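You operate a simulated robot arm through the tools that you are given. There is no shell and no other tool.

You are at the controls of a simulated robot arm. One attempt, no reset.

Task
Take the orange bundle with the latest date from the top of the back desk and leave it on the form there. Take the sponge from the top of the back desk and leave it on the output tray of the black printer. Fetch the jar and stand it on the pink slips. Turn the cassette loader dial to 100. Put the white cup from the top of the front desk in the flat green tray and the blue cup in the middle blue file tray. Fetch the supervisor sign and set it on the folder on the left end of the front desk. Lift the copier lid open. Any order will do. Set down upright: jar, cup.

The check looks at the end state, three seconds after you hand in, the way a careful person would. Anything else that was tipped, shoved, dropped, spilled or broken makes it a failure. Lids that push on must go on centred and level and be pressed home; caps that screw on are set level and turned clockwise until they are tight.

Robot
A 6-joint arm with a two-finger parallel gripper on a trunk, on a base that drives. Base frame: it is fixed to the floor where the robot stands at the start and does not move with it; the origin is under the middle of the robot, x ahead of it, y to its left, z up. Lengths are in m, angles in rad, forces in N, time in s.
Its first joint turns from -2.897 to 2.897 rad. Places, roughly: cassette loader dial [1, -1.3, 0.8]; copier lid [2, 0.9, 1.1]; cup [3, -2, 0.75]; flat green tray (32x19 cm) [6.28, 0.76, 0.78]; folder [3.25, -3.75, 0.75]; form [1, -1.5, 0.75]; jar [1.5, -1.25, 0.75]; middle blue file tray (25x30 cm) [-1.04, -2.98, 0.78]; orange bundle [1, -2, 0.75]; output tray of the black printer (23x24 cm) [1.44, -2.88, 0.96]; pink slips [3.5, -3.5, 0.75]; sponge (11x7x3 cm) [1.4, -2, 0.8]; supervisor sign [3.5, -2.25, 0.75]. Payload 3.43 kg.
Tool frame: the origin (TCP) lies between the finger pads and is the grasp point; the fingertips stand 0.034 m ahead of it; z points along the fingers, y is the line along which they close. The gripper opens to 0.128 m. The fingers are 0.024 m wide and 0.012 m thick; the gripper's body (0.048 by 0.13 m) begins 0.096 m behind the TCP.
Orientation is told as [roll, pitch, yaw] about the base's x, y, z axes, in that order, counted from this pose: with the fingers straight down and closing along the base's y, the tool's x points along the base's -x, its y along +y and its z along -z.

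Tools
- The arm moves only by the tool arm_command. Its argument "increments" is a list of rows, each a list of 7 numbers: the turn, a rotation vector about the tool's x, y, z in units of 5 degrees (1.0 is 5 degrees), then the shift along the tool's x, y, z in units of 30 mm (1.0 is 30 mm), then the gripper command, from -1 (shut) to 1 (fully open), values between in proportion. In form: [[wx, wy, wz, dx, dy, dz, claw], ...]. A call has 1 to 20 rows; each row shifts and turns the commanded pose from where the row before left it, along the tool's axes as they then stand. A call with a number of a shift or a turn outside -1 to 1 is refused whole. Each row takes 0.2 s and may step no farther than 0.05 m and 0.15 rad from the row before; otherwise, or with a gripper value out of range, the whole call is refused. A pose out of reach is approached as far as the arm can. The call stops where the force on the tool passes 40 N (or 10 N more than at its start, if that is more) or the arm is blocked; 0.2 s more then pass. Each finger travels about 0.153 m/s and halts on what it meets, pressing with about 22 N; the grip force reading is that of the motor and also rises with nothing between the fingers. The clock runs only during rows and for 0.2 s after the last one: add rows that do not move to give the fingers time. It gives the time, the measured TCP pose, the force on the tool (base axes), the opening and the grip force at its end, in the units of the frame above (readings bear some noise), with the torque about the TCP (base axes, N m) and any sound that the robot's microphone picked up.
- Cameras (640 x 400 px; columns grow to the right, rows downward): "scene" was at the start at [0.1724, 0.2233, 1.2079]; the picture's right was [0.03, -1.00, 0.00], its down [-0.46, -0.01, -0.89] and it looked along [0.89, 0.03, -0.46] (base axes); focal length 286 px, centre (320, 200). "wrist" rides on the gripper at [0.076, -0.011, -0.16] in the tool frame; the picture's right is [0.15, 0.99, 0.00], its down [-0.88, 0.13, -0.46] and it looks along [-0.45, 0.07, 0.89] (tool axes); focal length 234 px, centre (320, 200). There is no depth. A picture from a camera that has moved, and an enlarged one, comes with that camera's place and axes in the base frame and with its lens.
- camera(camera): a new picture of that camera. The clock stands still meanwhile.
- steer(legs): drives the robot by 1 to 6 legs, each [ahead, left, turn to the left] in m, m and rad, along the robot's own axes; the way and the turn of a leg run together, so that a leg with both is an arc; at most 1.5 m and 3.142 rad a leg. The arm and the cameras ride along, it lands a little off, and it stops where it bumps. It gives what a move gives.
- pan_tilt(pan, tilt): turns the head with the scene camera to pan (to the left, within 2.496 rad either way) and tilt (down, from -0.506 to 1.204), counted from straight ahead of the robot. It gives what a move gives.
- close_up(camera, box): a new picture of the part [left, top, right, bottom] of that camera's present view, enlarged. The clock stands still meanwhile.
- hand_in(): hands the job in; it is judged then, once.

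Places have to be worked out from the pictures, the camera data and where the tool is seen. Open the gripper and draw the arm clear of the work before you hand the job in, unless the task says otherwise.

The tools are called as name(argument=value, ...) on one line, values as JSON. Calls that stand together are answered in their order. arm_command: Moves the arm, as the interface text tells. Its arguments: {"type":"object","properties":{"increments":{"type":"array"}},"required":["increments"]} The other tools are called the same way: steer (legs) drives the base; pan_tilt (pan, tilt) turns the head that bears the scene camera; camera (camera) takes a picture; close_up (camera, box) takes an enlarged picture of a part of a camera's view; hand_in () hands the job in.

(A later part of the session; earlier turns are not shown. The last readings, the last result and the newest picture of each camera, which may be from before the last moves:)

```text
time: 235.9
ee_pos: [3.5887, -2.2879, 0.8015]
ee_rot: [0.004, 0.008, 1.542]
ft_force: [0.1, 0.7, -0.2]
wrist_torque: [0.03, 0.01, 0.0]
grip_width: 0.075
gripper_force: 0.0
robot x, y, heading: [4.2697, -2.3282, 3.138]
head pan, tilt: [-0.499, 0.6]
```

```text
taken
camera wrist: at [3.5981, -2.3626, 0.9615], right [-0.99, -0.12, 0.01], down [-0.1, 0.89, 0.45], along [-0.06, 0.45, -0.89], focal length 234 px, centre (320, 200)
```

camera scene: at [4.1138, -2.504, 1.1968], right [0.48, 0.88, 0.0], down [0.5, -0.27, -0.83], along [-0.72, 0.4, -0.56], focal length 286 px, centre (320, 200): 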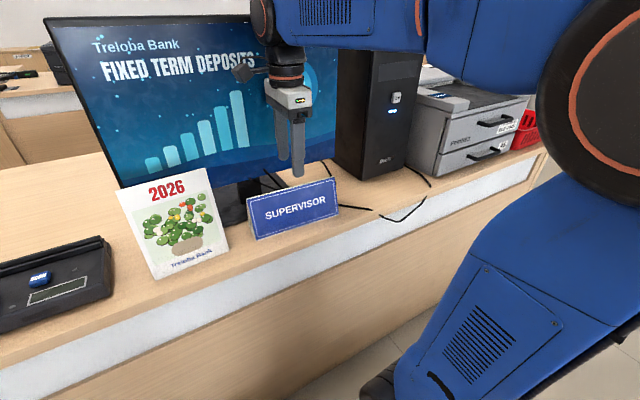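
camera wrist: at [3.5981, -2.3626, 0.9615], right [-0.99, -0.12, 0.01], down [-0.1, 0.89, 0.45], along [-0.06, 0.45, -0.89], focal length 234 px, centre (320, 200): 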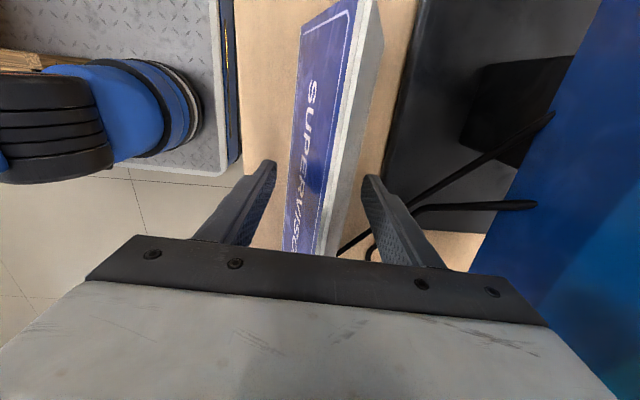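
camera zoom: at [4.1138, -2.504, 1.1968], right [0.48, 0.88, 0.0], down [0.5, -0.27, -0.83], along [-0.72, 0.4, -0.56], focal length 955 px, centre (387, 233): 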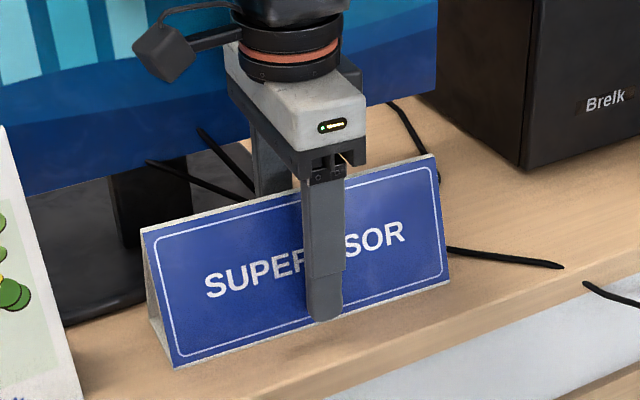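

The fingers straddle the sign. I close on it.

arm_command(increments=[[0, 0, 0, 0, 0, 0, 0], [0, 0, 0, 0, 0, 0, -0.2], [0, 0, 0, 0, 0, 0, -0.5], [0, 0, 0, 0, 0, 0, -1], [0, 0, 0, 0, 0, 0, -1]])

close_up(camera="scene", box=[220, 130, 380, 250])

```text
time: 237.1
ee_pos: [3.5882, -2.287, 0.8021]
ee_rot: [0.006, 0.007, 1.542]
ft_force: [-1.2, -1.1, 0.9]
wrist_torque: [0.0, 0.01, 0.06]
grip_width: 0.0528
gripper_force: 21.8
robot x, y, heading: [4.269, -2.3244, 3.137]
head pan, tilt: [-0.499, 0.6]
```

```text
3.33 times, centred on (300, 190) of scene
camera zoom: at [4.1138, -2.504, 1.1968], right [0.48, 0.88, 0.0], down [0.5, -0.27, -0.83], along [-0.72, 0.4, -0.56], focal length 955 px, centre (387, 233)
```

zoom: 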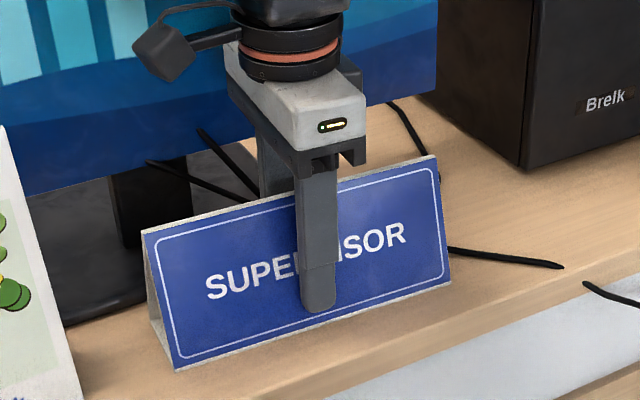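

Gripped at 53 mm. I lift slowly and check that it comes up level.

arm_command(increments=[[0, 0, 0, 0, 0, -0.2, -1], [0, 0, 0, 0, 0, -0.3, -1], [0, 0, 0, 0, 0, -0.5, -1], [0, 0, 0, 0, 0, -0.7, -1], [0, 0, 0, 0, 0, -0.7, -1], [0, 0, 0, 0, 0, 0, -1]])

close_up(camera="scene", box=[200, 90, 400, 250])

```text
time: 238.5
ee_pos: [3.5878, -2.2895, 0.8725]
ee_rot: [0.006, 0.006, 1.541]
ft_force: [-0.1, 0.6, -0.8]
wrist_torque: [0.01, 0.01, -0.04]
grip_width: 0.0522
gripper_force: 22.1
robot x, y, heading: [4.2707, -2.3261, 3.133]
head pan, tilt: [-0.499, 0.6]
```

```text
2.50 times, centred on (300, 170) of scene
camera zoom: at [4.1138, -2.504, 1.1967], right [0.48, 0.88, 0.0], down [0.5, -0.27, -0.83], along [-0.72, 0.4, -0.57], focal length 716 px, centre (370, 275)
```

zoom: 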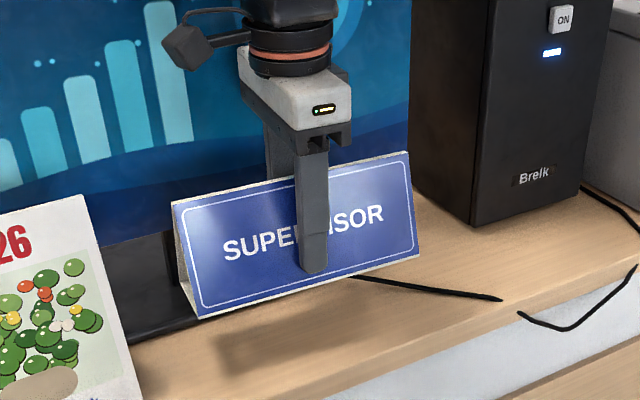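

The sign is up and level. I lift it further, back the robot away from the monitor, turn the tool to yaw 180°, and drive along to the folder.

arm_command(increments=[[0, 0, 0, 0, -0.2, -0.9, -1], [0, 0, 0, 0, -0.2, -0.9, -1], [0, 0, 0, 0, -0.2, -0.9, -1], [0, 0, 0, 0, -0.2, -0.9, -1], [0, 0, 0, 0, -0.2, -0.9, -1], [0, 0, 0, 0, -0.2, -0.9, -1]])

steer(legs=[[-0.35, 0, 0]])

arm_command(increments=[[0, 0, -0.96, 0, 0, 0, -1], [0, 0, -0.96, 0, 0, 0, -1], [0, 0, -0.96, 0, 0, 0, -1], [0, 0, -0.96, 0, 0, 0, -1], [0, 0, -0.96, 0, 0, 0, -1], [0, 0, -0.96, 0, 0, 0, -1], [0, 0, -0.96, 0, 0, 0, -1], [0, 0, -0.96, 0, 0, 0, -1], [0, 0, -0.96, 0, 0, 0, -1], [0, 0, -0.96, 0, 0, 0, -1], [0, 0, -0.96, 0, 0, 0, -1], [0, 0, -0.96, 0, 0, 0, -1], [0, 0, -0.96, 0, 0, 0, -1], [0, 0, -0.96, 0, 0, 0, -1], [0, 0, -0.96, 0, 0, 0, -1], [0, 0, -0.96, 0, 0, 0, -1], [0, 0, -0.96, 0, 0, 0, -1], [0, 0, -0.96, 0, 0, 0, -1], [0, 0, -0.96, 0, 0, 0, -1]])

camera(camera="wrist")

camera(camera="scene")

```text
time: 239.9
ee_pos: [3.6243, -2.2875, 1.0365]
ee_rot: [0.006, 0.007, 1.54]
ft_force: [-0.1, -0.5, -0.4]
wrist_torque: [0.01, -0.04, -0.03]
grip_width: 0.0523
gripper_force: 21.9
robot x, y, heading: [4.2703, -2.3315, 3.139]
head pan, tilt: [-0.499, 0.6]
```

```text
time: 242.2
ee_pos: [3.9853, -2.2886, 1.0362]
ee_rot: [0.006, 0.006, 1.538]
ft_force: [0.0, 0.1, -1.0]
wrist_torque: [-0.01, 0.02, 0.01]
grip_width: 0.0523
gripper_force: 22.0
robot x, y, heading: [4.6312, -2.3278, 3.134]
head pan, tilt: [-0.499, 0.6]
```

```text
time: 246.2
ee_pos: [3.9854, -2.2861, 1.0356]
ee_rot: [0.008, -0.006, 3.131]
ft_force: [0.3, 0.2, -0.7]
wrist_torque: [-0.01, 0.0, -0.01]
grip_width: 0.0521
gripper_force: 22.0
robot x, y, heading: [4.6312, -2.3324, 3.138]
head pan, tilt: [-0.499, 0.6]
```

```text
taken
camera wrist: at [4.0623, -2.2749, 1.1945], right [0.14, -0.99, 0.01], down [-0.88, -0.12, 0.46], along [-0.46, -0.07, -0.89], focal length 234 px, centre (320, 200)
```

wrist: 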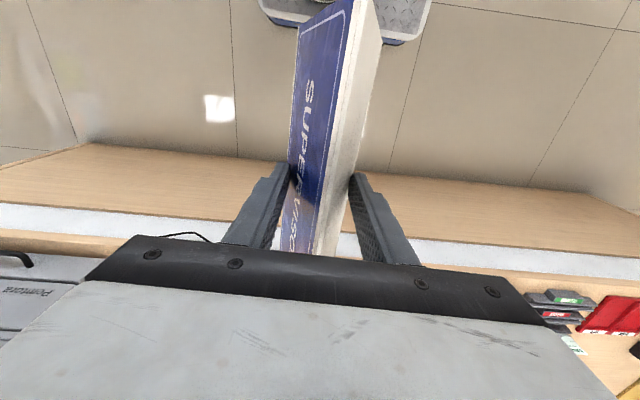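

```text
taken
camera scene: at [4.4734, -2.5053, 1.1967], right [0.48, 0.87, 0.0], down [0.49, -0.27, -0.83], along [-0.72, 0.4, -0.57], focal length 286 px, centre (320, 200)
```

scene: 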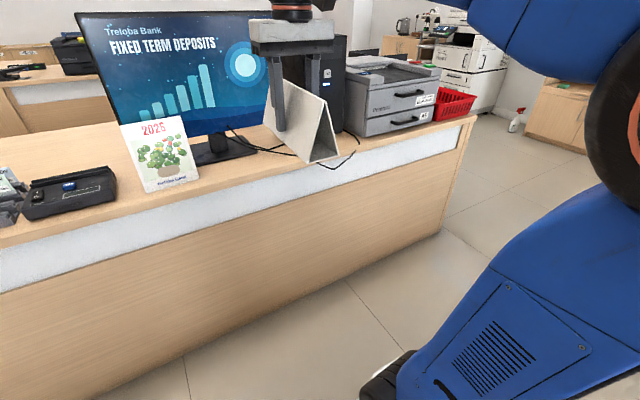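

The sign hangs level, long axis now along x. I slide down to the folder's end of the desk.

steer(legs=[[0, 1.37, 0], [0.45, 0, 0]])

pan_tilt(pan=0.05, tilt=0.75)

camera(camera="scene")

camera(camera="wrist")

```text
time: 255.6
ee_pos: [3.5098, -3.682, 1.0358]
ee_rot: [0.007, -0.004, 3.11]
ft_force: [0.2, 0.2, -0.8]
wrist_torque: [-0.01, 0.01, 0.01]
grip_width: 0.0516
gripper_force: 22.6
robot x, y, heading: [4.1573, -3.7364, 3.12]
head pan, tilt: [-0.499, 0.6]
```

```text
time: 256.5
ee_pos: [3.5106, -3.6833, 1.0353]
ee_rot: [0.006, -0.006, 3.112]
ft_force: [-0.1, -0.6, -0.3]
wrist_torque: [0.0, -0.04, 0.0]
grip_width: 0.0512
gripper_force: 21.7
robot x, y, heading: [4.1561, -3.7363, 3.114]
head pan, tilt: [0.051, 0.75]
```

```text
taken
camera scene: at [3.9884, -3.956, 1.1839], right [-0.03, 1.0, 0.0], down [0.68, 0.02, -0.73], along [-0.73, -0.02, -0.68], focal length 286 px, centre (320, 200)
```

scene: 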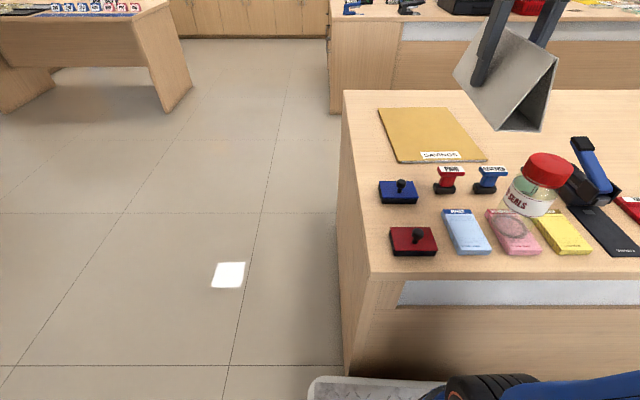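

```text
taken
camera wrist: at [3.5878, -3.6724, 1.1945], right [0.12, -0.99, 0.01], down [-0.88, -0.1, 0.46], along [-0.46, -0.06, -0.89], focal length 234 px, centre (320, 200)
```

wrist: 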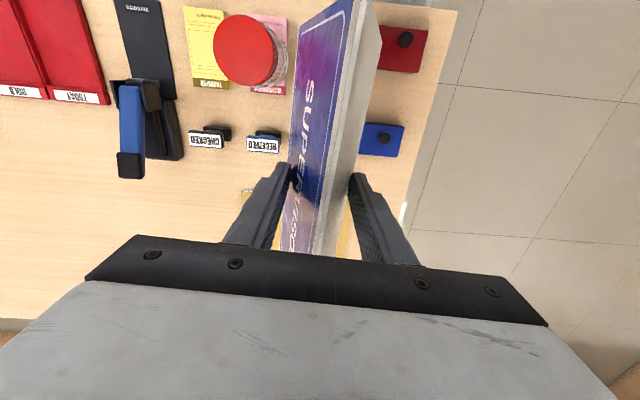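

The folder spans x 3.065–3.375, y −3.78…−3.545. I extend over its centre and lower partway.

arm_command(increments=[[0, 0, 0, -0.968, -0.039, 0, -1], [0, 0, 0, -0.968, -0.039, 0, -1], [0, 0, 0, -0.968, -0.039, 0, -1], [0, 0, 0, -0.968, -0.039, 0, -1], [0, 0, 0, -0.968, -0.039, 0, -1], [0, 0, 0, -0.968, -0.039, 0, -1], [0, 0, 0, -0.968, -0.039, 0, -1], [0, 0, 0, -0.968, -0.039, 0, -1], [0, 0, 0, -0.968, -0.039, 0, -1], [0, 0, 0, -0.968, -0.039, 0, -1], [0, 0, 0, 0, 0, 1, -1], [0, 0, 0, 0, 0, 1, -1], [0, 0, 0, 0, 0, 1, -1], [0, 0, 0, 0, 0, 1, -1], [0, 0, 0, 0, 0, 1, -1], [0, 0, 0, 0, 0, 0.8, -1], [0, 0, 0, 0, 0, 0, -1]])

camera(camera="scene")

close_up(camera="scene", box=[360, 60, 520, 200])

```text
time: 260.1
ee_pos: [3.2205, -3.6631, 0.8623]
ee_rot: [0.007, -0.005, 3.112]
ft_force: [0.3, -0.2, -0.5]
wrist_torque: [-0.01, 0.01, 0.04]
grip_width: 0.0512
gripper_force: 22.1
robot x, y, heading: [4.156, -3.7356, 3.115]
head pan, tilt: [0.051, 0.75]
```

```text
taken
camera scene: at [3.9884, -3.9561, 1.1839], right [-0.03, 1.0, 0.0], down [0.68, 0.02, -0.73], along [-0.73, -0.02, -0.68], focal length 286 px, centre (320, 200)
```

scene: 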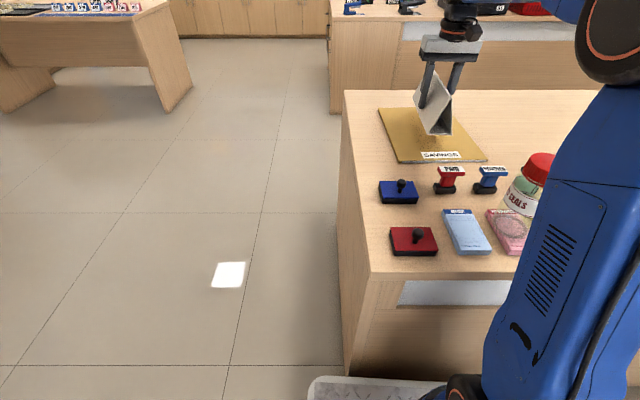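

```text
2.86 times, centred on (440, 130) of scene
camera zoom: at [3.9884, -3.9561, 1.1839], right [-0.03, 1.0, 0.0], down [0.68, 0.02, -0.73], along [-0.73, -0.02, -0.68], focal length 818 px, centre (-23, 400)
```

zoom: 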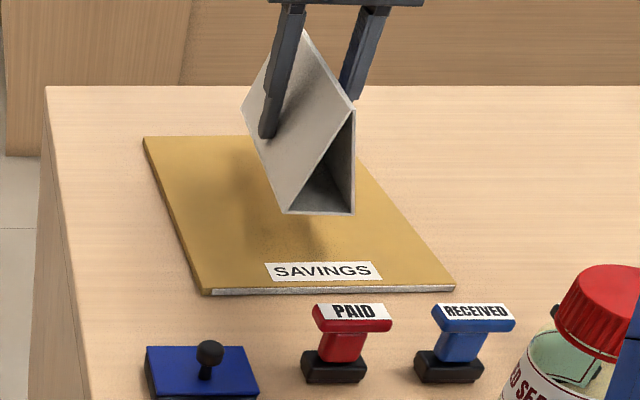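

The sign is level over the middle of the folder. I lower it the last 5 cm, watching for contact.

arm_command(increments=[[0, 0, 0, 0, 0, 0.6, -1], [0, 0, 0, 0, 0, 0.5, -1], [0, 0, 0, 0, 0, 0.3, -1], [0, 0, 0, 0, 0, 0.1, -1], [0, 0, 0, 0, 0, 0, -1]])

```text
time: 261.3
ee_pos: [3.219, -3.6636, 0.8162]
ee_rot: [0.007, -0.005, 3.112]
ft_force: [-0.4, -0.5, -1.0]
wrist_torque: [0.02, 0.04, 0.0]
grip_width: 0.0509
gripper_force: 22.3
robot x, y, heading: [4.1558, -3.7344, 3.12]
head pan, tilt: [0.051, 0.75]
```

arm_command(increments=[[0, 0, 0, 0, 0, 0.1, -1], [0, 0, 0, 0, 0, 0.08, -1], [0, 0, 0, 0, 0, 0, -1]])

close_up(camera="scene", box=[360, 60, 520, 200])

```text
time: 262.1
ee_pos: [3.2186, -3.6654, 0.8127]
ee_rot: [0.009, -0.005, 3.112]
ft_force: [-3.1, 0.7, 7.2]
wrist_torque: [0.04, 0.04, 0.06]
grip_width: 0.0509
gripper_force: 22.3
robot x, y, heading: [4.1565, -3.7377, 3.112]
head pan, tilt: [0.051, 0.75]
```

```text
2.86 times, centred on (440, 130) of scene
camera zoom: at [3.9886, -3.9561, 1.1839], right [-0.03, 1.0, 0.0], down [0.68, 0.02, -0.73], along [-0.73, -0.02, -0.68], focal length 818 px, centre (-23, 400)
```

zoom: 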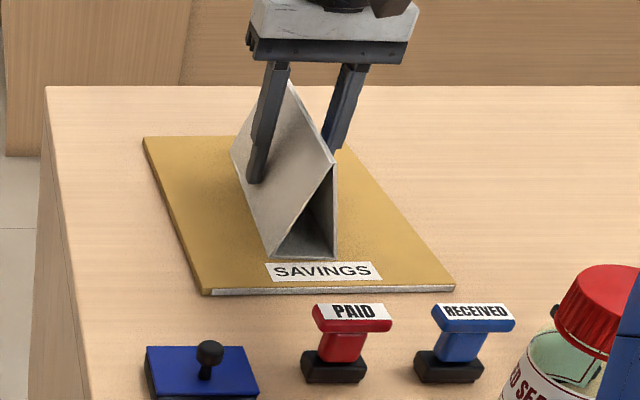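

Contact (7 N) with the sign fully on the folder. I open gently and rise.

arm_command(increments=[[0, 0, 0, 0, 0, 0, -0.1], [0, 0, 0, 0, 0, 0, 0.1], [0, 0, 0, 0, 0, 0, 0.3], [0, 0, 0, 0, 0, 0, 0.4], [0, 0, 0, 0, 0, -0.6, 0.4], [0, 0, 0, 0, 0, -1, 0.4], [0, 0, 0, 0, 0, -1, 0.4], [0, 0, 0, 0, 0, -1, 0.4], [0, 0, 0, 0, 0, -1, 0.4], [0, 0, 0, 0, 0, -1, 0.4], [0, 0, 0, 0, 0, -1, 0.4], [0, 0, 0, 0, 0, -1, 0.4]])

close_up(camera="scene", box=[360, 60, 520, 200])

camera(camera="wrist")

```text
time: 264.7
ee_pos: [3.2216, -3.6635, 1.0377]
ee_rot: [0.006, -0.005, 3.113]
ft_force: [0.3, -0.2, -0.2]
wrist_torque: [0.01, -0.03, -0.01]
grip_width: 0.0897
gripper_force: 0.1
robot x, y, heading: [4.1562, -3.7378, 3.115]
head pan, tilt: [0.051, 0.75]
```

```text
2.86 times, centred on (440, 130) of scene
camera zoom: at [3.9884, -3.9561, 1.1839], right [-0.03, 1.0, 0.0], down [0.68, 0.02, -0.73], along [-0.73, -0.02, -0.68], focal length 818 px, centre (-23, 400)
```

zoom: 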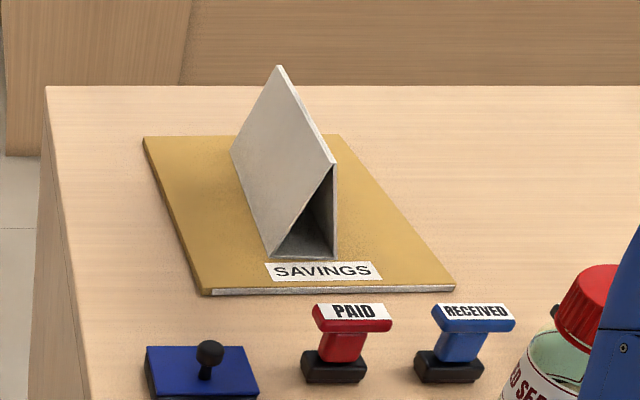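

```text
taken
camera wrist: at [3.2992, -3.6522, 1.1972], right [0.12, -0.99, 0.01], down [-0.88, -0.1, 0.46], along [-0.46, -0.06, -0.89], focal length 234 px, centre (320, 200)
```

wrist: 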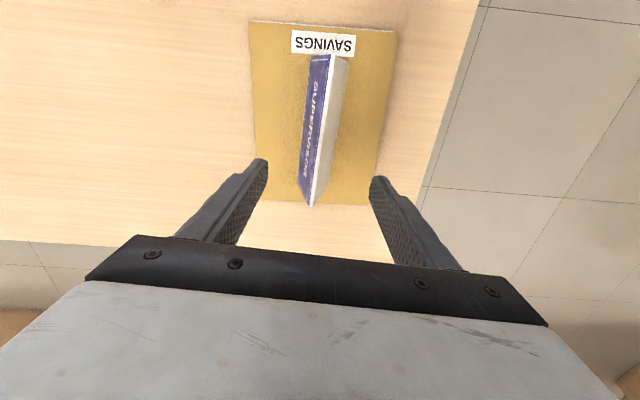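

The sign stands on the folder. Next the cups on the operator side of the front desk: I pull the arm back, reverse, and drive around the north end of the desk.

arm_command(increments=[[0, 0, 0, 1, 0, 0, 1], [0, 0, 0, 1, 0, 0, 1], [0, 0, 0, 1, 0, 0, 1], [0, 0, 0, 1, 0, 0, 1], [0, 0, 0, 1, 0, 0, 1], [0, 0, 0, 1, 0, 0, 1], [0, 0, 0, 1, 0, 0, 1], [0, 0, 0, 1, 0, 0, 1], [0, 0, 0, 1, 0, 0, 1], [0, 0, 0, 1, 0, 0, 1]])

steer(legs=[[-0.45, 0, 0.03], [0, -1.5, 0], [0, -1.5, 0]])

pan_tilt(pan=-0.3, tilt=0.35)

camera(camera="scene")

pan_tilt(pan=-2.3, tilt=0.4)

camera(camera="scene")

```text
time: 266.9
ee_pos: [3.5228, -3.6701, 1.0374]
ee_rot: [0.007, -0.005, 3.113]
ft_force: [-1.2, 0.9, -1.3]
wrist_torque: [-0.01, -0.03, 0.04]
grip_width: 0.128
gripper_force: 0.0
robot x, y, heading: [4.1532, -3.7366, 3.123]
head pan, tilt: [0.051, 0.75]
```

```text
time: 283.9
ee_pos: [3.9003, -0.6835, 1.0386]
ee_rot: [0.007, -0.005, -3.115]
ft_force: [1.1, -0.3, -0.5]
wrist_torque: [0.0, 0.02, 0.01]
grip_width: 0.1279
gripper_force: 0.0
robot x, y, heading: [4.5311, -0.715, -3.113]
head pan, tilt: [0.051, 0.75]
```

```text
time: 284.8
ee_pos: [3.8995, -0.6839, 1.0385]
ee_rot: [0.006, -0.004, -3.117]
ft_force: [-0.6, 0.7, 0.2]
wrist_torque: [0.03, 0.02, -0.02]
grip_width: 0.1279
gripper_force: 0.0
robot x, y, heading: [4.5388, -0.7155, -3.116]
head pan, tilt: [-0.3, 0.351]
```

```text
taken
camera scene: at [4.373, -0.9127, 1.2194], right [0.27, 0.96, 0.0], down [0.33, -0.09, -0.94], along [-0.9, 0.25, -0.34], focal length 286 px, centre (320, 200)
```

scene: 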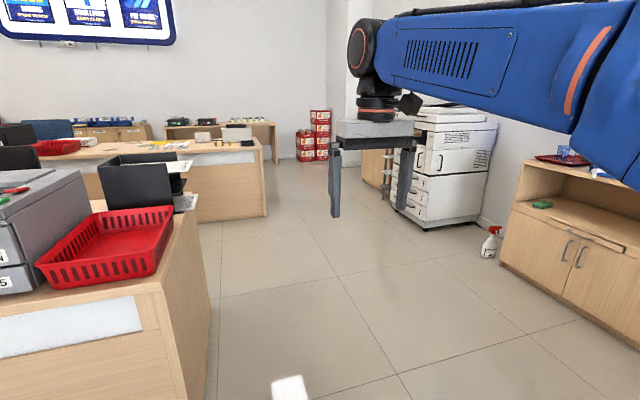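

```text
time: 286.7
ee_pos: [3.9001, -0.6831, 1.0393]
ee_rot: [0.006, -0.006, -3.116]
ft_force: [0.4, -0.7, 0.0]
wrist_torque: [0.02, 0.05, 0.02]
grip_width: 0.1278
gripper_force: 0.1
robot x, y, heading: [4.5379, -0.7172, -3.114]
head pan, tilt: [-2.3, 0.4]
```

```text
taken
camera scene: at [4.5224, -0.8666, 1.215], right [0.77, -0.64, 0.0], down [-0.25, -0.3, -0.92], along [0.59, 0.7, -0.39], focal length 286 px, centre (320, 200)
```

scene: 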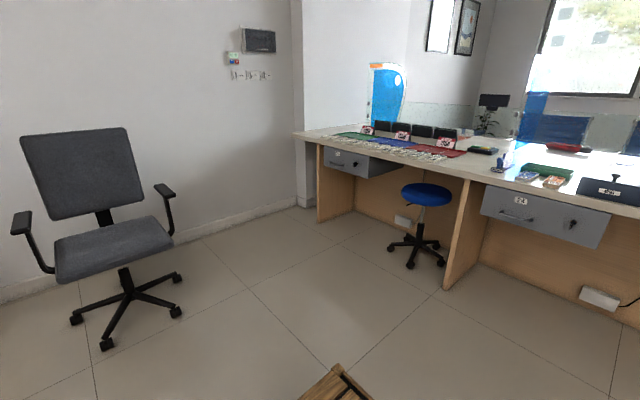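

The counter by the window carries green, blue and red trays near (6.28, 0.76). I zoom in on it.

close_up(camera="scene", box=[290, 100, 530, 220])

pan_tilt(pan=0.35, tilt=0.5)

camera(camera="scene")

```text
2.67 times, centred on (410, 160) of scene
camera zoom: at [4.5224, -0.8666, 1.215], right [0.77, -0.64, 0.0], down [-0.25, -0.3, -0.92], along [0.59, 0.7, -0.39], focal length 764 px, centre (80, 307)
```

zoom: 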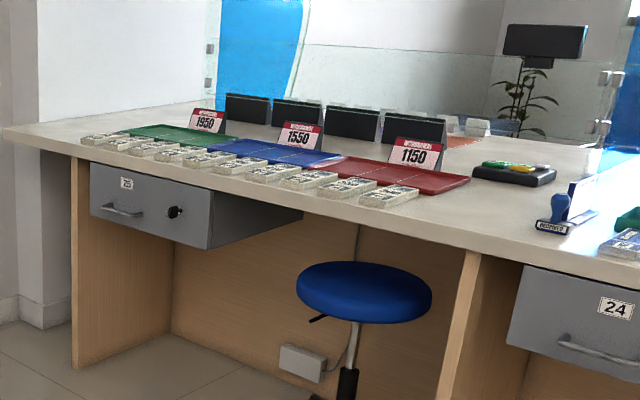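

```text
time: 289.1
ee_pos: [3.8998, -0.6841, 1.0385]
ee_rot: [0.007, -0.005, -3.116]
ft_force: [-0.7, -0.3, -0.3]
wrist_torque: [-0.03, -0.01, -0.02]
grip_width: 0.1279
gripper_force: 0.1
robot x, y, heading: [4.5351, -0.7112, -3.112]
head pan, tilt: [0.351, 0.499]
```

```text
taken
camera scene: at [4.3783, -0.9713, 1.2058], right [-0.37, 0.93, 0.0], down [0.44, 0.18, -0.88], along [-0.82, -0.33, -0.48], focal length 286 px, centre (320, 200)
```

scene: 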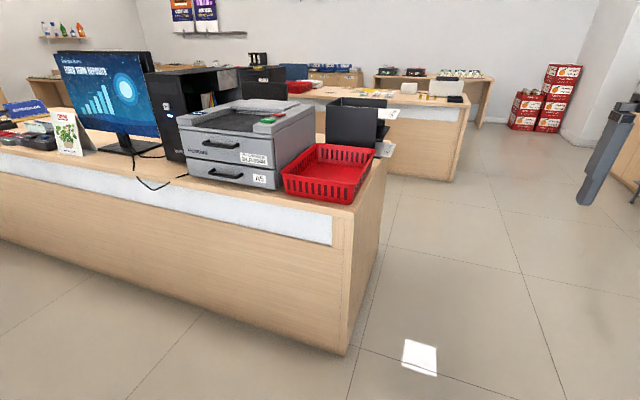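

Now I retract the arm a little and higher, turn to face +x, and back along the north side into the aisle.

arm_command(increments=[[0, 0, 0, 0.8, 0, -0.6, 1], [0, 0, 0, 0.8, 0, -0.6, 1], [0, 0, 0, 0.8, 0, -0.6, 1], [0, 0, 0, 0.8, 0, -0.6, 1], [0, 0, 0, 0.8, 0, -0.6, 1], [0, 0, 0, 0.8, 0, -0.6, 1]])

steer(legs=[[0, 0, 3.112], [0, 0.1, 0], [-1.2, 0, 0], [-1.15, 0, 0]])

pan_tilt(pan=-0.9, tilt=0.45)

camera(camera="scene")

```text
time: 290.5
ee_pos: [4.0439, -0.6796, 1.1391]
ee_rot: [0.008, -0.01, -3.119]
ft_force: [-0.1, -0.3, 0.7]
wrist_torque: [0.02, -0.03, 0.0]
grip_width: 0.1281
gripper_force: 0.1
out of reach, approached as far as the arm can: row 6
robot x, y, heading: [4.5364, -0.716, -3.116]
head pan, tilt: [0.351, 0.499]
```

```text
time: 310.2
ee_pos: [2.618, -0.5858, 1.1396]
ee_rot: [0.008, -0.011, -0.051]
ft_force: [0.1, -0.1, 0.8]
wrist_torque: [0.03, -0.05, -0.01]
grip_width: 0.1277
gripper_force: 0.0
robot x, y, heading: [2.1304, -0.5116, -0.045]
head pan, tilt: [0.351, 0.499]
```

```text
time: 311.7
ee_pos: [2.6181, -0.5853, 1.1404]
ee_rot: [0.006, -0.01, -0.05]
ft_force: [-1.6, -0.4, -0.6]
wrist_torque: [0.0, 0.01, -0.02]
grip_width: 0.128
gripper_force: 0.0
robot x, y, heading: [2.1312, -0.5137, -0.046]
head pan, tilt: [-0.901, 0.45]
```

```text
taken
camera scene: at [2.2752, -0.3697, 1.2103], right [-0.81, -0.59, 0.0], down [-0.25, 0.35, -0.9], along [0.53, -0.73, -0.44], focal length 286 px, centre (320, 200)
```

scene: 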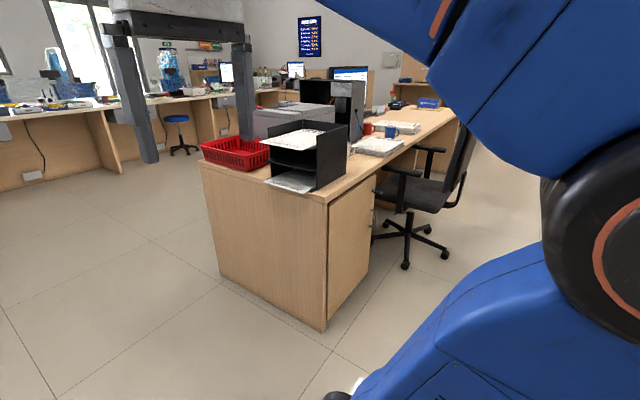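

I straighten and slide down next to the front desk by the white cup.

steer(legs=[[0, 0, 0.046], [0.02, -0.92, 0]])

pan_tilt(pan=-0.15, tilt=0.6)

camera(camera="scene")

camera(camera="wrist")

```text
time: 316.8
ee_pos: [2.6617, -1.4469, 1.139]
ee_rot: [0.008, -0.01, 0.035]
ft_force: [0.5, 0.2, -0.6]
wrist_torque: [0.01, -0.01, 0.0]
grip_width: 0.1279
gripper_force: 0.0
robot x, y, heading: [2.1687, -1.4181, 0.043]
head pan, tilt: [-0.901, 0.45]
```

```text
time: 317.9
ee_pos: [2.6622, -1.4473, 1.1389]
ee_rot: [0.007, -0.013, 0.034]
ft_force: [-0.3, -0.6, 0.1]
wrist_torque: [-0.01, -0.03, -0.03]
grip_width: 0.1277
gripper_force: 0.1
robot x, y, heading: [2.1719, -1.416, 0.04]
head pan, tilt: [-0.15, 0.6]
```

```text
taken
camera scene: at [2.3298, -1.2021, 1.1968], right [-0.11, -0.99, 0.0], down [-0.56, 0.06, -0.83], along [0.82, -0.09, -0.56], focal length 286 px, centre (320, 200)
```

scene: 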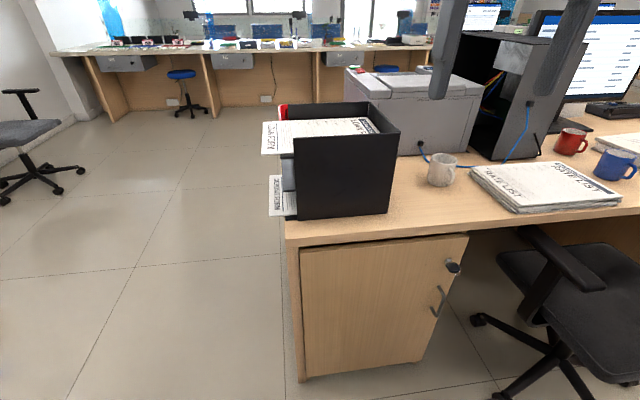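

```text
taken
camera wrist: at [2.5847, -1.4613, 1.2977], right [-0.18, 0.98, 0.0], down [0.87, 0.16, 0.47], along [0.46, 0.09, -0.88], focal length 234 px, centre (320, 200)
```

wrist: 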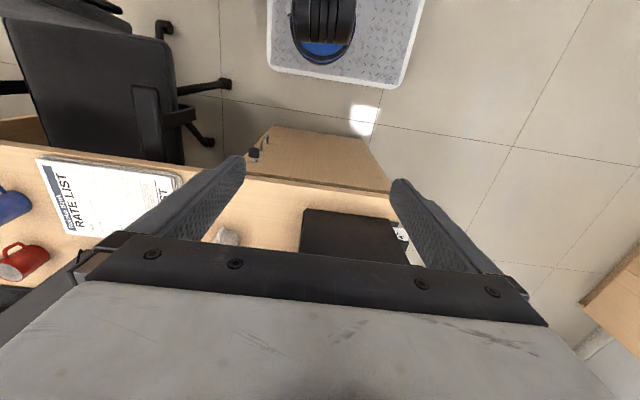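

The white cup is at about (3.04, −1.653). I zoom in to see its handle and contents.

close_up(camera="scene", box=[400, 130, 496, 210])

close_up(camera="scene", box=[540, 110, 640, 200])

```text
5.00 times, centred on (448, 170) of scene
camera zoom: at [2.3298, -1.2021, 1.1968], right [-0.11, -0.99, 0.0], down [-0.56, 0.06, -0.83], along [0.82, -0.09, -0.56], focal length 1432 px, centre (-320, 350)
```

zoom: 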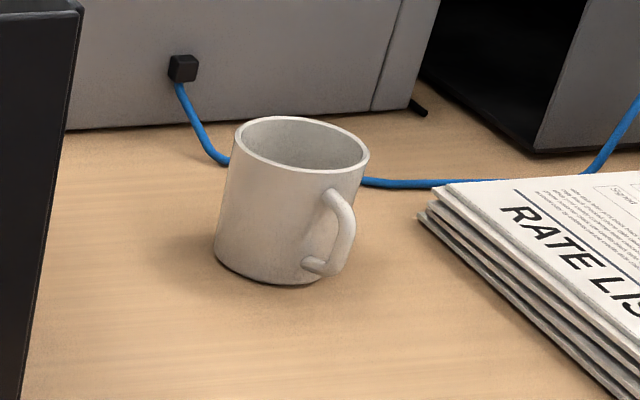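

```text
4.44 times, centred on (590, 155) of scene
camera zoom: at [2.3298, -1.2021, 1.1968], right [-0.11, -0.99, 0.0], down [-0.56, 0.06, -0.83], along [0.82, -0.09, -0.56], focal length 1273 px, centre (-880, 400)
```

zoom: 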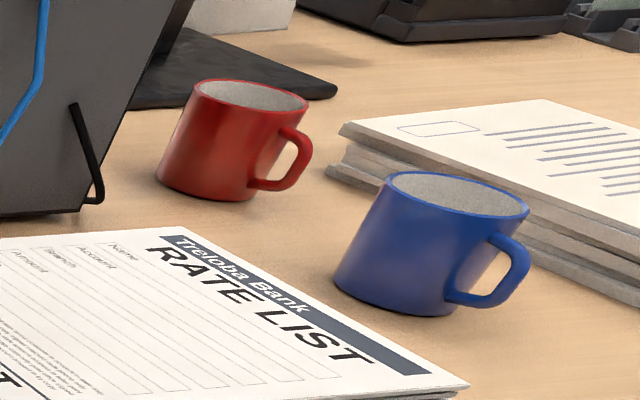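

The white cup (about 76 mm wide, handle toward the lower right) is empty. I bring the tool above it and look straight down for the handle direction.

arm_command(increments=[[0, 0, 0, -0.976, -0.57, 0, 1], [0, 0, 0, -0.976, -0.57, 0, 1], [0, 0, 0, -0.976, -0.57, 0, 1], [0, 0, 0, -0.976, -0.57, 0, 1], [0, 0, 0, -0.976, -0.57, 0.2, 1], [0, 0, 0, -0.976, -0.57, 0.3, 1], [0, 0, 0, -0.976, -0.57, 0.4, 1], [0, 0, 0, -0.976, -0.57, 0.4, 1], [0, 0, 0, -0.976, -0.57, 0.4, 1], [0, 0, 0, -0.976, -0.57, 0.4, 1], [0, 0, 0, -0.976, -0.57, 0.4, 1], [0, 0, 0, -0.976, -0.57, 0.4, 1]])

camera(camera="wrist")

camera(camera="scene")

```text
time: 320.5
ee_pos: [3.0208, -1.639, 1.0541]
ee_rot: [0.009, -0.012, 0.036]
ft_force: [0.0, 0.1, 0.7]
wrist_torque: [-0.04, -0.06, 0.02]
grip_width: 0.1277
gripper_force: 0.1
robot x, y, heading: [2.1687, -1.4142, 0.044]
head pan, tilt: [-0.15, 0.6]
```

```text
taken
camera wrist: at [2.9441, -1.6533, 1.2119], right [-0.18, 0.98, 0.0], down [0.87, 0.16, 0.47], along [0.46, 0.09, -0.88], focal length 234 px, centre (320, 200)
```

wrist: 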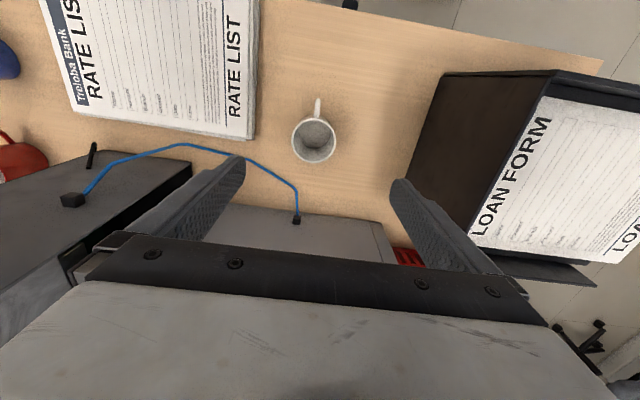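

```text
taken
camera scene: at [2.3295, -1.202, 1.1968], right [-0.11, -0.99, 0.0], down [-0.56, 0.06, -0.83], along [0.82, -0.09, -0.56], focal length 286 px, centre (320, 200)
```

scene: 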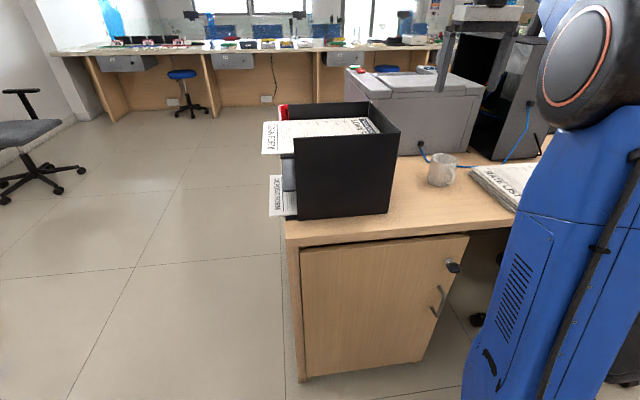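

The handle points toward −x, so closing along y (current yaw) is right; cup centre (3.033, −1.645). I trim, narrow the opening a little to spare the rate-list stack, and descend.

arm_command(increments=[[0, 0, 0, -0.43, -0.2, 0.5, 0.75], [0, 0, 0, 0, 0, 1, 0.75], [0, 0, 0, 0, 0, 1, 0.75], [0, 0, 0, 0, 0, 1, 0.75], [0, 0, 0, 0, 0, 1, 0.75], [0, 0, 0, 0, 0, 1, 0.75], [0, 0, 0, 0, 0, 1, 0.75], [0, 0, 0, 0, 0, 1, 0.75], [0, 0, 0, 0, 0, 0.6, 0.75], [0, 0, 0, 0, 0, 0.35, 0.75], [0, 0, 0, 0, 0, 0, 0.75]])

camera(camera="wrist")

close_up(camera="scene", box=[400, 110, 496, 210])

```text
time: 322.9
ee_pos: [3.0365, -1.6436, 0.8025]
ee_rot: [0.008, -0.011, 0.036]
ft_force: [-0.4, 0.6, 0.6]
wrist_torque: [-0.01, -0.01, -0.02]
grip_width: 0.112
gripper_force: 0.0
robot x, y, heading: [2.1723, -1.4167, 0.037]
head pan, tilt: [-0.15, 0.6]
```

```text
taken
camera wrist: at [2.9594, -1.6582, 0.9616], right [-0.18, 0.98, 0.01], down [0.87, 0.16, 0.47], along [0.46, 0.09, -0.88], focal length 234 px, centre (320, 200)
```

wrist: 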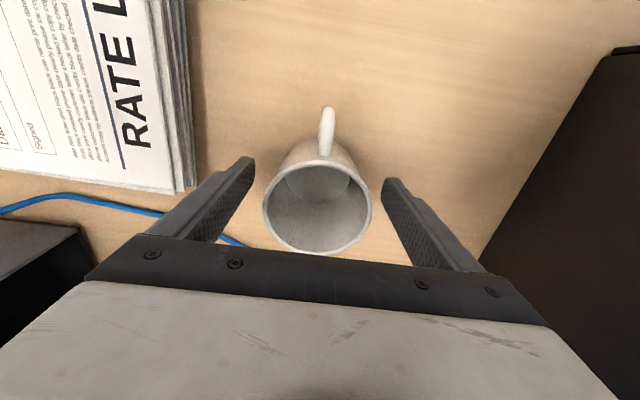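

```text
4.00 times, centred on (448, 160) of scene
camera zoom: at [2.3298, -1.2021, 1.1968], right [-0.11, -0.99, 0.0], down [-0.56, 0.06, -0.82], along [0.82, -0.09, -0.57], focal length 1146 px, centre (-192, 360)
```

zoom: 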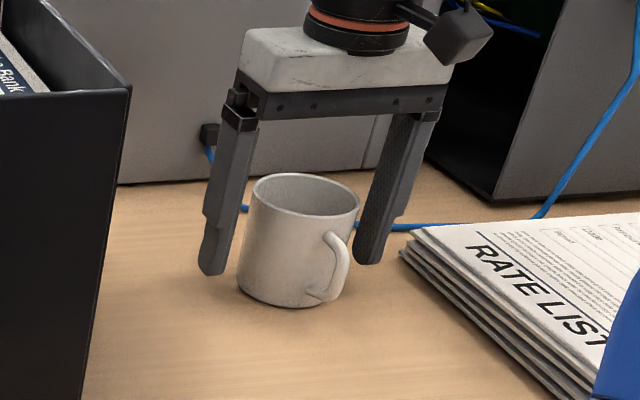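

The cup is between the fingers; I trim 4 mm toward the handle and close.

arm_command(increments=[[0, 0, 0, 0.13, 0, 0, 0.75], [0, 0, 0, 0, 0, 0, 0.45], [0, 0, 0, 0, 0, 0, 0.2], [0, 0, 0, 0, 0, 0, -1], [0, 0, 0, 0, 0, 0, -1], [0, 0, 0, 0, 0, 0, -1]])

arm_command(increments=[[0, 0, 0, 0, 0, -0.3, -1], [0, 0, 0, 0, 0, -0.7, -1], [0, 0, 0, 0, 0, -1, -1], [0, 0, 0, 0, 0, -1, -1], [0, 0, 0, 0, 0, -1, -1], [0, 0, 0, 0, 0, -1, -1], [0, 0, 0, 0, 0, -1, -1], [0, 0, 0, 0, 0, -1, -1]])

camera(camera="wrist")

camera(camera="scene")

```text
time: 324.3
ee_pos: [3.0322, -1.6445, 0.8032]
ee_rot: [0.009, -0.009, 0.036]
ft_force: [0.2, 0.6, 0.7]
wrist_torque: [0.14, -0.02, 0.02]
grip_width: 0.0723
gripper_force: 22.4
robot x, y, heading: [2.1706, -1.4118, 0.036]
head pan, tilt: [-0.15, 0.6]
```

```text
time: 326.1
ee_pos: [3.031, -1.6435, 1.0118]
ee_rot: [0.007, -0.012, 0.036]
ft_force: [0.3, 0.8, -2.2]
wrist_torque: [0.0, 0.02, 0.02]
grip_width: 0.0721
gripper_force: 21.9
robot x, y, heading: [2.1686, -1.4204, 0.042]
head pan, tilt: [-0.15, 0.6]
```

```text
taken
camera wrist: at [2.9549, -1.6582, 1.1701], right [-0.18, 0.98, 0.01], down [0.87, 0.16, 0.47], along [0.46, 0.09, -0.88], focal length 234 px, centre (320, 200)
```

wrist: 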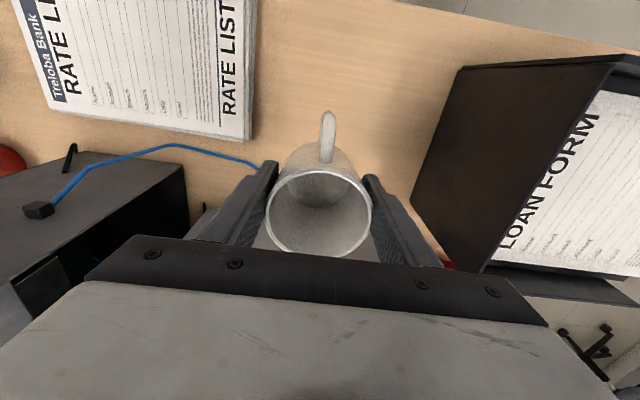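

```text
taken
camera scene: at [2.33, -1.2021, 1.1967], right [-0.11, -0.99, 0.0], down [-0.56, 0.06, -0.82], along [0.82, -0.09, -0.57], focal length 286 px, centre (320, 200)
```

scene: 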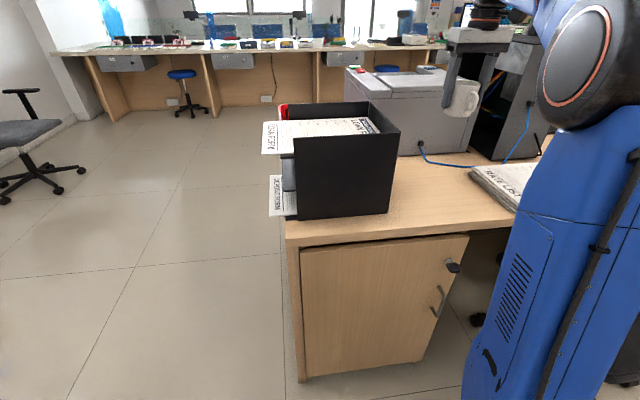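

The white cup is held upright. I draw it in toward the robot, then drive around to the window counter.

arm_command(increments=[[0, 0, 0, 0.964, 0.369, -0.15, -1], [0, 0, 0, 0.964, 0.369, -0.15, -1], [0, 0, 0, 0.964, 0.369, -0.15, -1], [0, 0, 0, 0.964, 0.369, -0.15, -1], [0, 0, 0, 0.964, 0.369, -0.15, -1], [0, 0, 0, 0.964, 0.369, -0.15, -1], [0, 0, 0, 0.964, 0.369, -0.15, -1], [0, 0, 0, 0.964, 0.369, -0.15, -1], [0, 0, 0, 0.964, 0.369, -0.15, -1], [0, 0, 0, 0.964, 0.369, -0.15, -1], [0, 0, 0, 0.964, 0.369, -0.15, -1], [0, 0, 0, 0.964, 0.369, -0.15, -1], [0, 0, 0, 0.964, 0.369, -0.15, -1], [0, 0, 0, 0.964, 0.369, -0.15, -1]])

steer(legs=[[0, 0, -0.04], [-0.03, 0.85, 0], [1.2, 0, 0], [1.2, 0, 0]])

pan_tilt(pan=0.3, tilt=0.4)

camera(camera="scene")

```text
time: 329.1
ee_pos: [2.6221, -1.5054, 1.0689]
ee_rot: [0.008, -0.01, 0.035]
ft_force: [1.3, -0.3, -1.4]
wrist_torque: [0.04, 0.08, -0.02]
grip_width: 0.0722
gripper_force: 21.7
robot x, y, heading: [2.1686, -1.416, 0.039]
head pan, tilt: [-0.15, 0.6]
```

```text
time: 345.6
ee_pos: [5.0252, -0.6443, 1.0693]
ee_rot: [0.006, -0.009, -0.008]
ft_force: [0.5, -0.3, -1.9]
wrist_torque: [0.02, -0.01, -0.03]
grip_width: 0.0722
gripper_force: 21.8
robot x, y, heading: [4.5747, -0.5303, 0.001]
head pan, tilt: [-0.15, 0.6]
```

```text
time: 346.5
ee_pos: [5.0256, -0.6452, 1.0705]
ee_rot: [0.006, -0.013, -0.009]
ft_force: [0.6, -0.2, -2.3]
wrist_torque: [0.01, 0.01, 0.0]
grip_width: 0.0725
gripper_force: 21.7
robot x, y, heading: [4.5778, -0.5348, 0.001]
head pan, tilt: [0.3, 0.4]
```

```text
taken
camera scene: at [4.7466, -0.288, 1.2149], right [0.29, -0.96, 0.0], down [-0.37, -0.11, -0.92], along [0.88, 0.27, -0.39], focal length 286 px, centre (320, 200)
```

scene: 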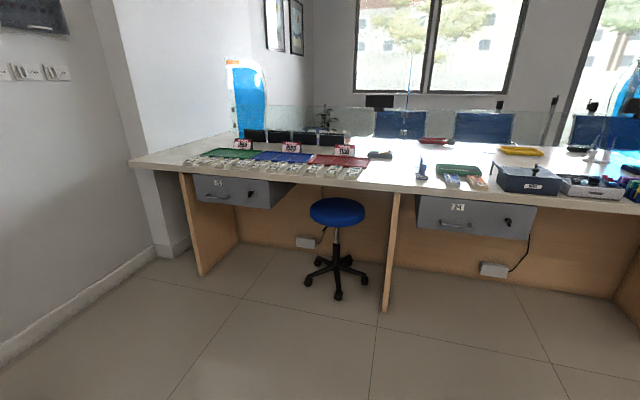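

The counter edge is near x≈6.0, the trays at its left end; stool at (6.17, 0.05). I drive up and slide left to face the green tray.

steer(legs=[[0.82, 0, 0], [0, 1.36, 0]])

pan_tilt(pan=-0.1, tilt=0.6)

camera(camera="scene")

camera(camera="wrist")

```text
time: 357.2
ee_pos: [5.8737, 0.6681, 1.069]
ee_rot: [0.007, -0.011, -0.048]
ft_force: [0.0, -0.3, -1.8]
wrist_torque: [0.01, -0.01, 0.02]
grip_width: 0.072
gripper_force: 21.8
robot x, y, heading: [5.4294, 0.7954, -0.044]
head pan, tilt: [0.3, 0.4]
```

```text
time: 358.1
ee_pos: [5.8736, 0.668, 1.0694]
ee_rot: [0.006, -0.012, -0.049]
ft_force: [-0.2, 0.0, -1.6]
wrist_torque: [0.0, 0.04, 0.0]
grip_width: 0.0723
gripper_force: 22.4
robot x, y, heading: [5.4276, 0.7956, -0.044]
head pan, tilt: [-0.099, 0.6]
```

```text
taken
camera scene: at [5.6078, 0.9998, 1.1968], right [-0.14, -0.99, 0.0], down [-0.56, 0.08, -0.83], along [0.82, -0.12, -0.56], focal length 286 px, centre (320, 200)
```

scene: 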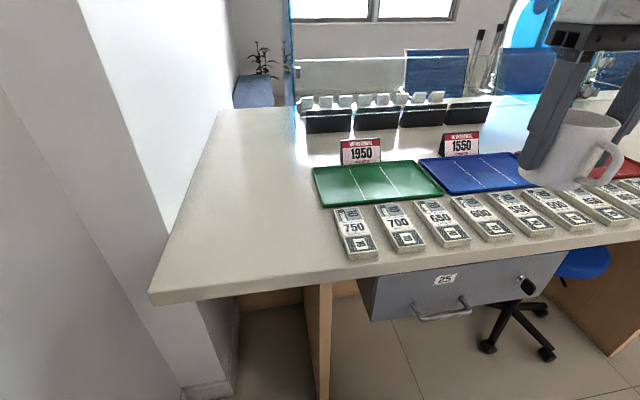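

```text
taken
camera wrist: at [5.7953, 0.6601, 1.2275], right [-0.1, 1.0, 0.0], down [0.88, 0.08, 0.47], along [0.46, 0.05, -0.88], focal length 234 px, centre (320, 200)
```

wrist: 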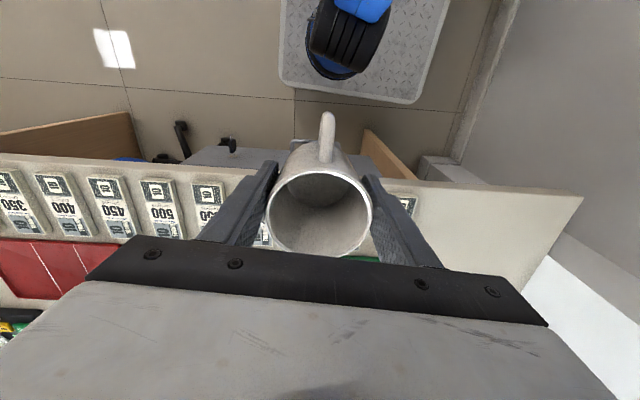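

The green tray spans x 6.19–6.40, y 0.58–0.90. I carry the cup over its middle and lower partway.

arm_command(increments=[[0, 0, 0, -0.974, 0.224, 0, -1], [0, 0, 0, -0.974, 0.224, 0, -1], [0, 0, 0, -0.974, 0.224, 0, -1], [0, 0, 0, -0.974, 0.224, 0, -1], [0, 0, 0, -0.974, 0.224, 0, -1], [0, 0, 0, -0.974, 0.224, 0, -1], [0, 0, 0, -0.974, 0.224, 0, -1], [0, 0, 0, -0.974, 0.224, 0, -1], [0, 0, 0, -0.974, 0.224, 0, -1], [0, 0, 0, -0.974, 0.224, 0, -1], [0, 0, 0, -0.974, 0.224, 0, -1], [0, 0, 0, -0.974, 0.224, 0, -1], [0, 0, 0, -0.974, 0.224, 0, -1], [0, 0, 0, -0.974, 0.224, 0, -1]])

arm_command(increments=[[0, 0, 0, 0, 0, 1, -1], [0, 0, 0, 0, 0, 1, -1], [0, 0, 0, 0, 0, 1, -1], [0, 0, 0, 0, 0, 1, -1], [0, 0, 0, 0, 0, 1, -1], [0, 0, 0, 0, 0, 1, -1], [0, 0, 0, 0, 0, 0.6, -1], [0, 0, 0, 0, 0, 0, -1]])

camera(camera="scene")

camera(camera="wrist")

```text
time: 361.1
ee_pos: [6.2849, 0.7399, 1.0783]
ee_rot: [0.007, -0.014, -0.05]
ft_force: [-0.6, -0.7, -1.6]
wrist_torque: [0.0, -0.07, 0.0]
grip_width: 0.0721
gripper_force: 22.0
robot x, y, heading: [5.4271, 0.7989, -0.043]
head pan, tilt: [-0.099, 0.6]
```

```text
time: 362.9
ee_pos: [6.2902, 0.7414, 0.8778]
ee_rot: [0.007, -0.012, -0.049]
ft_force: [0.1, 0.3, -2.3]
wrist_torque: [0.0, -0.01, 0.0]
grip_width: 0.0721
gripper_force: 22.4
robot x, y, heading: [5.4319, 0.7953, -0.043]
head pan, tilt: [-0.099, 0.6]
```

```text
taken
camera scene: at [5.6079, 0.9997, 1.1967], right [-0.14, -0.99, 0.0], down [-0.56, 0.08, -0.82], along [0.82, -0.12, -0.57], focal length 286 px, centre (320, 200)
```

scene: 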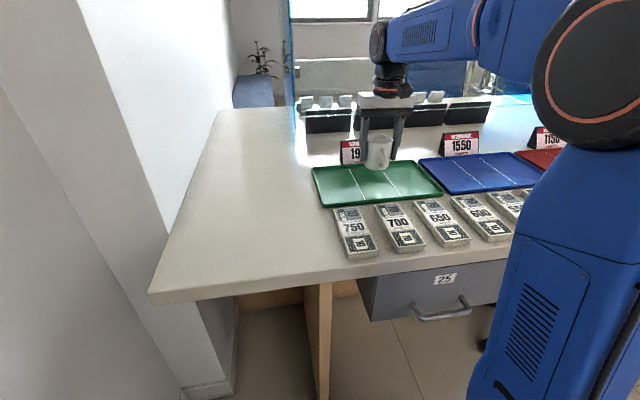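

```text
taken
camera wrist: at [6.2114, 0.7336, 1.0362], right [-0.1, 1.0, 0.0], down [0.88, 0.08, 0.47], along [0.46, 0.05, -0.88], focal length 234 px, centre (320, 200)
```

wrist: 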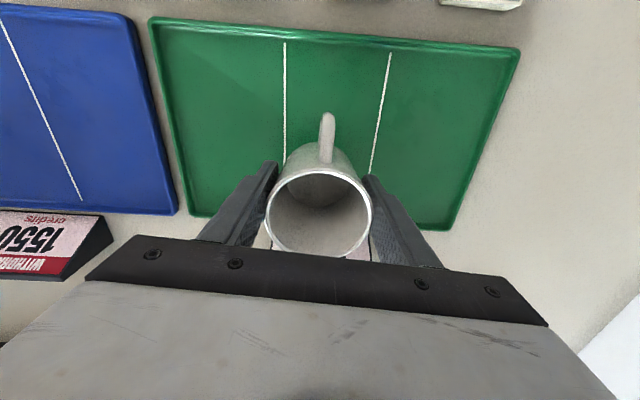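

The tray's centre is about (6.277, 0.753); I trim 1 cm and lower until it touches.

arm_command(increments=[[0, 0, 0, 0.4, 0.25, 0.5, -1], [0, 0, 0, 0, 0, 0.5, -1], [0, 0, 0, 0, 0, 0.3, -1], [0, 0, 0, 0, 0, 0.1, -1], [0, 0, 0, 0, 0, 0, -1]])

```text
time: 364.1
ee_pos: [6.277, 0.7511, 0.8365]
ee_rot: [0.008, -0.011, -0.05]
ft_force: [2.6, -4.2, 16.0]
wrist_torque: [0.03, 0.01, -0.05]
grip_width: 0.0722
gripper_force: 21.9
robot x, y, heading: [5.4277, 0.7966, -0.046]
head pan, tilt: [-0.099, 0.6]
```

Contact (16 N). I relieve slightly, open, check the cup, then rise.

arm_command(increments=[[0, 0, 0, 0, 0, -0.04, -1], [0, 0, 0, 0, 0, 0, 0.2], [0, 0, 0, 0, 0, 0, 0.4], [0, 0, 0, 0, 0, 0, 0.6], [0, 0, 0, 0, 0, 0, 0.6]])

close_up(camera="scene", box=[300, 80, 460, 220])

```text
time: 365.3
ee_pos: [6.2779, 0.7519, 0.8359]
ee_rot: [0.006, -0.01, -0.049]
ft_force: [0.5, -0.5, -0.2]
wrist_torque: [0.04, -0.01, 0.0]
grip_width: 0.1024
gripper_force: 0.1
robot x, y, heading: [5.4312, 0.7965, -0.044]
head pan, tilt: [-0.099, 0.6]
```

```text
2.86 times, centred on (380, 150) of scene
camera zoom: at [5.6078, 0.9998, 1.1967], right [-0.14, -0.99, 0.0], down [-0.56, 0.08, -0.83], along [0.82, -0.12, -0.57], focal length 818 px, centre (149, 343)
```

zoom: 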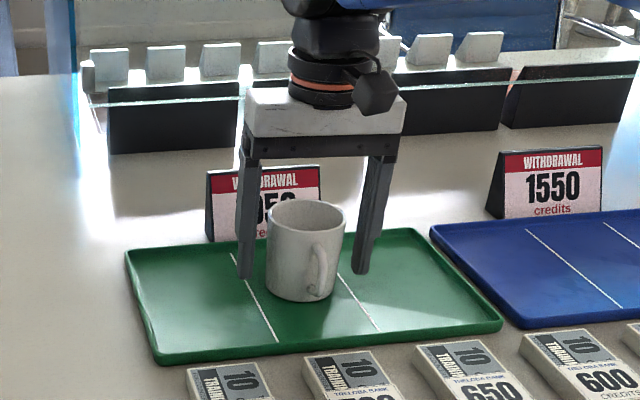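

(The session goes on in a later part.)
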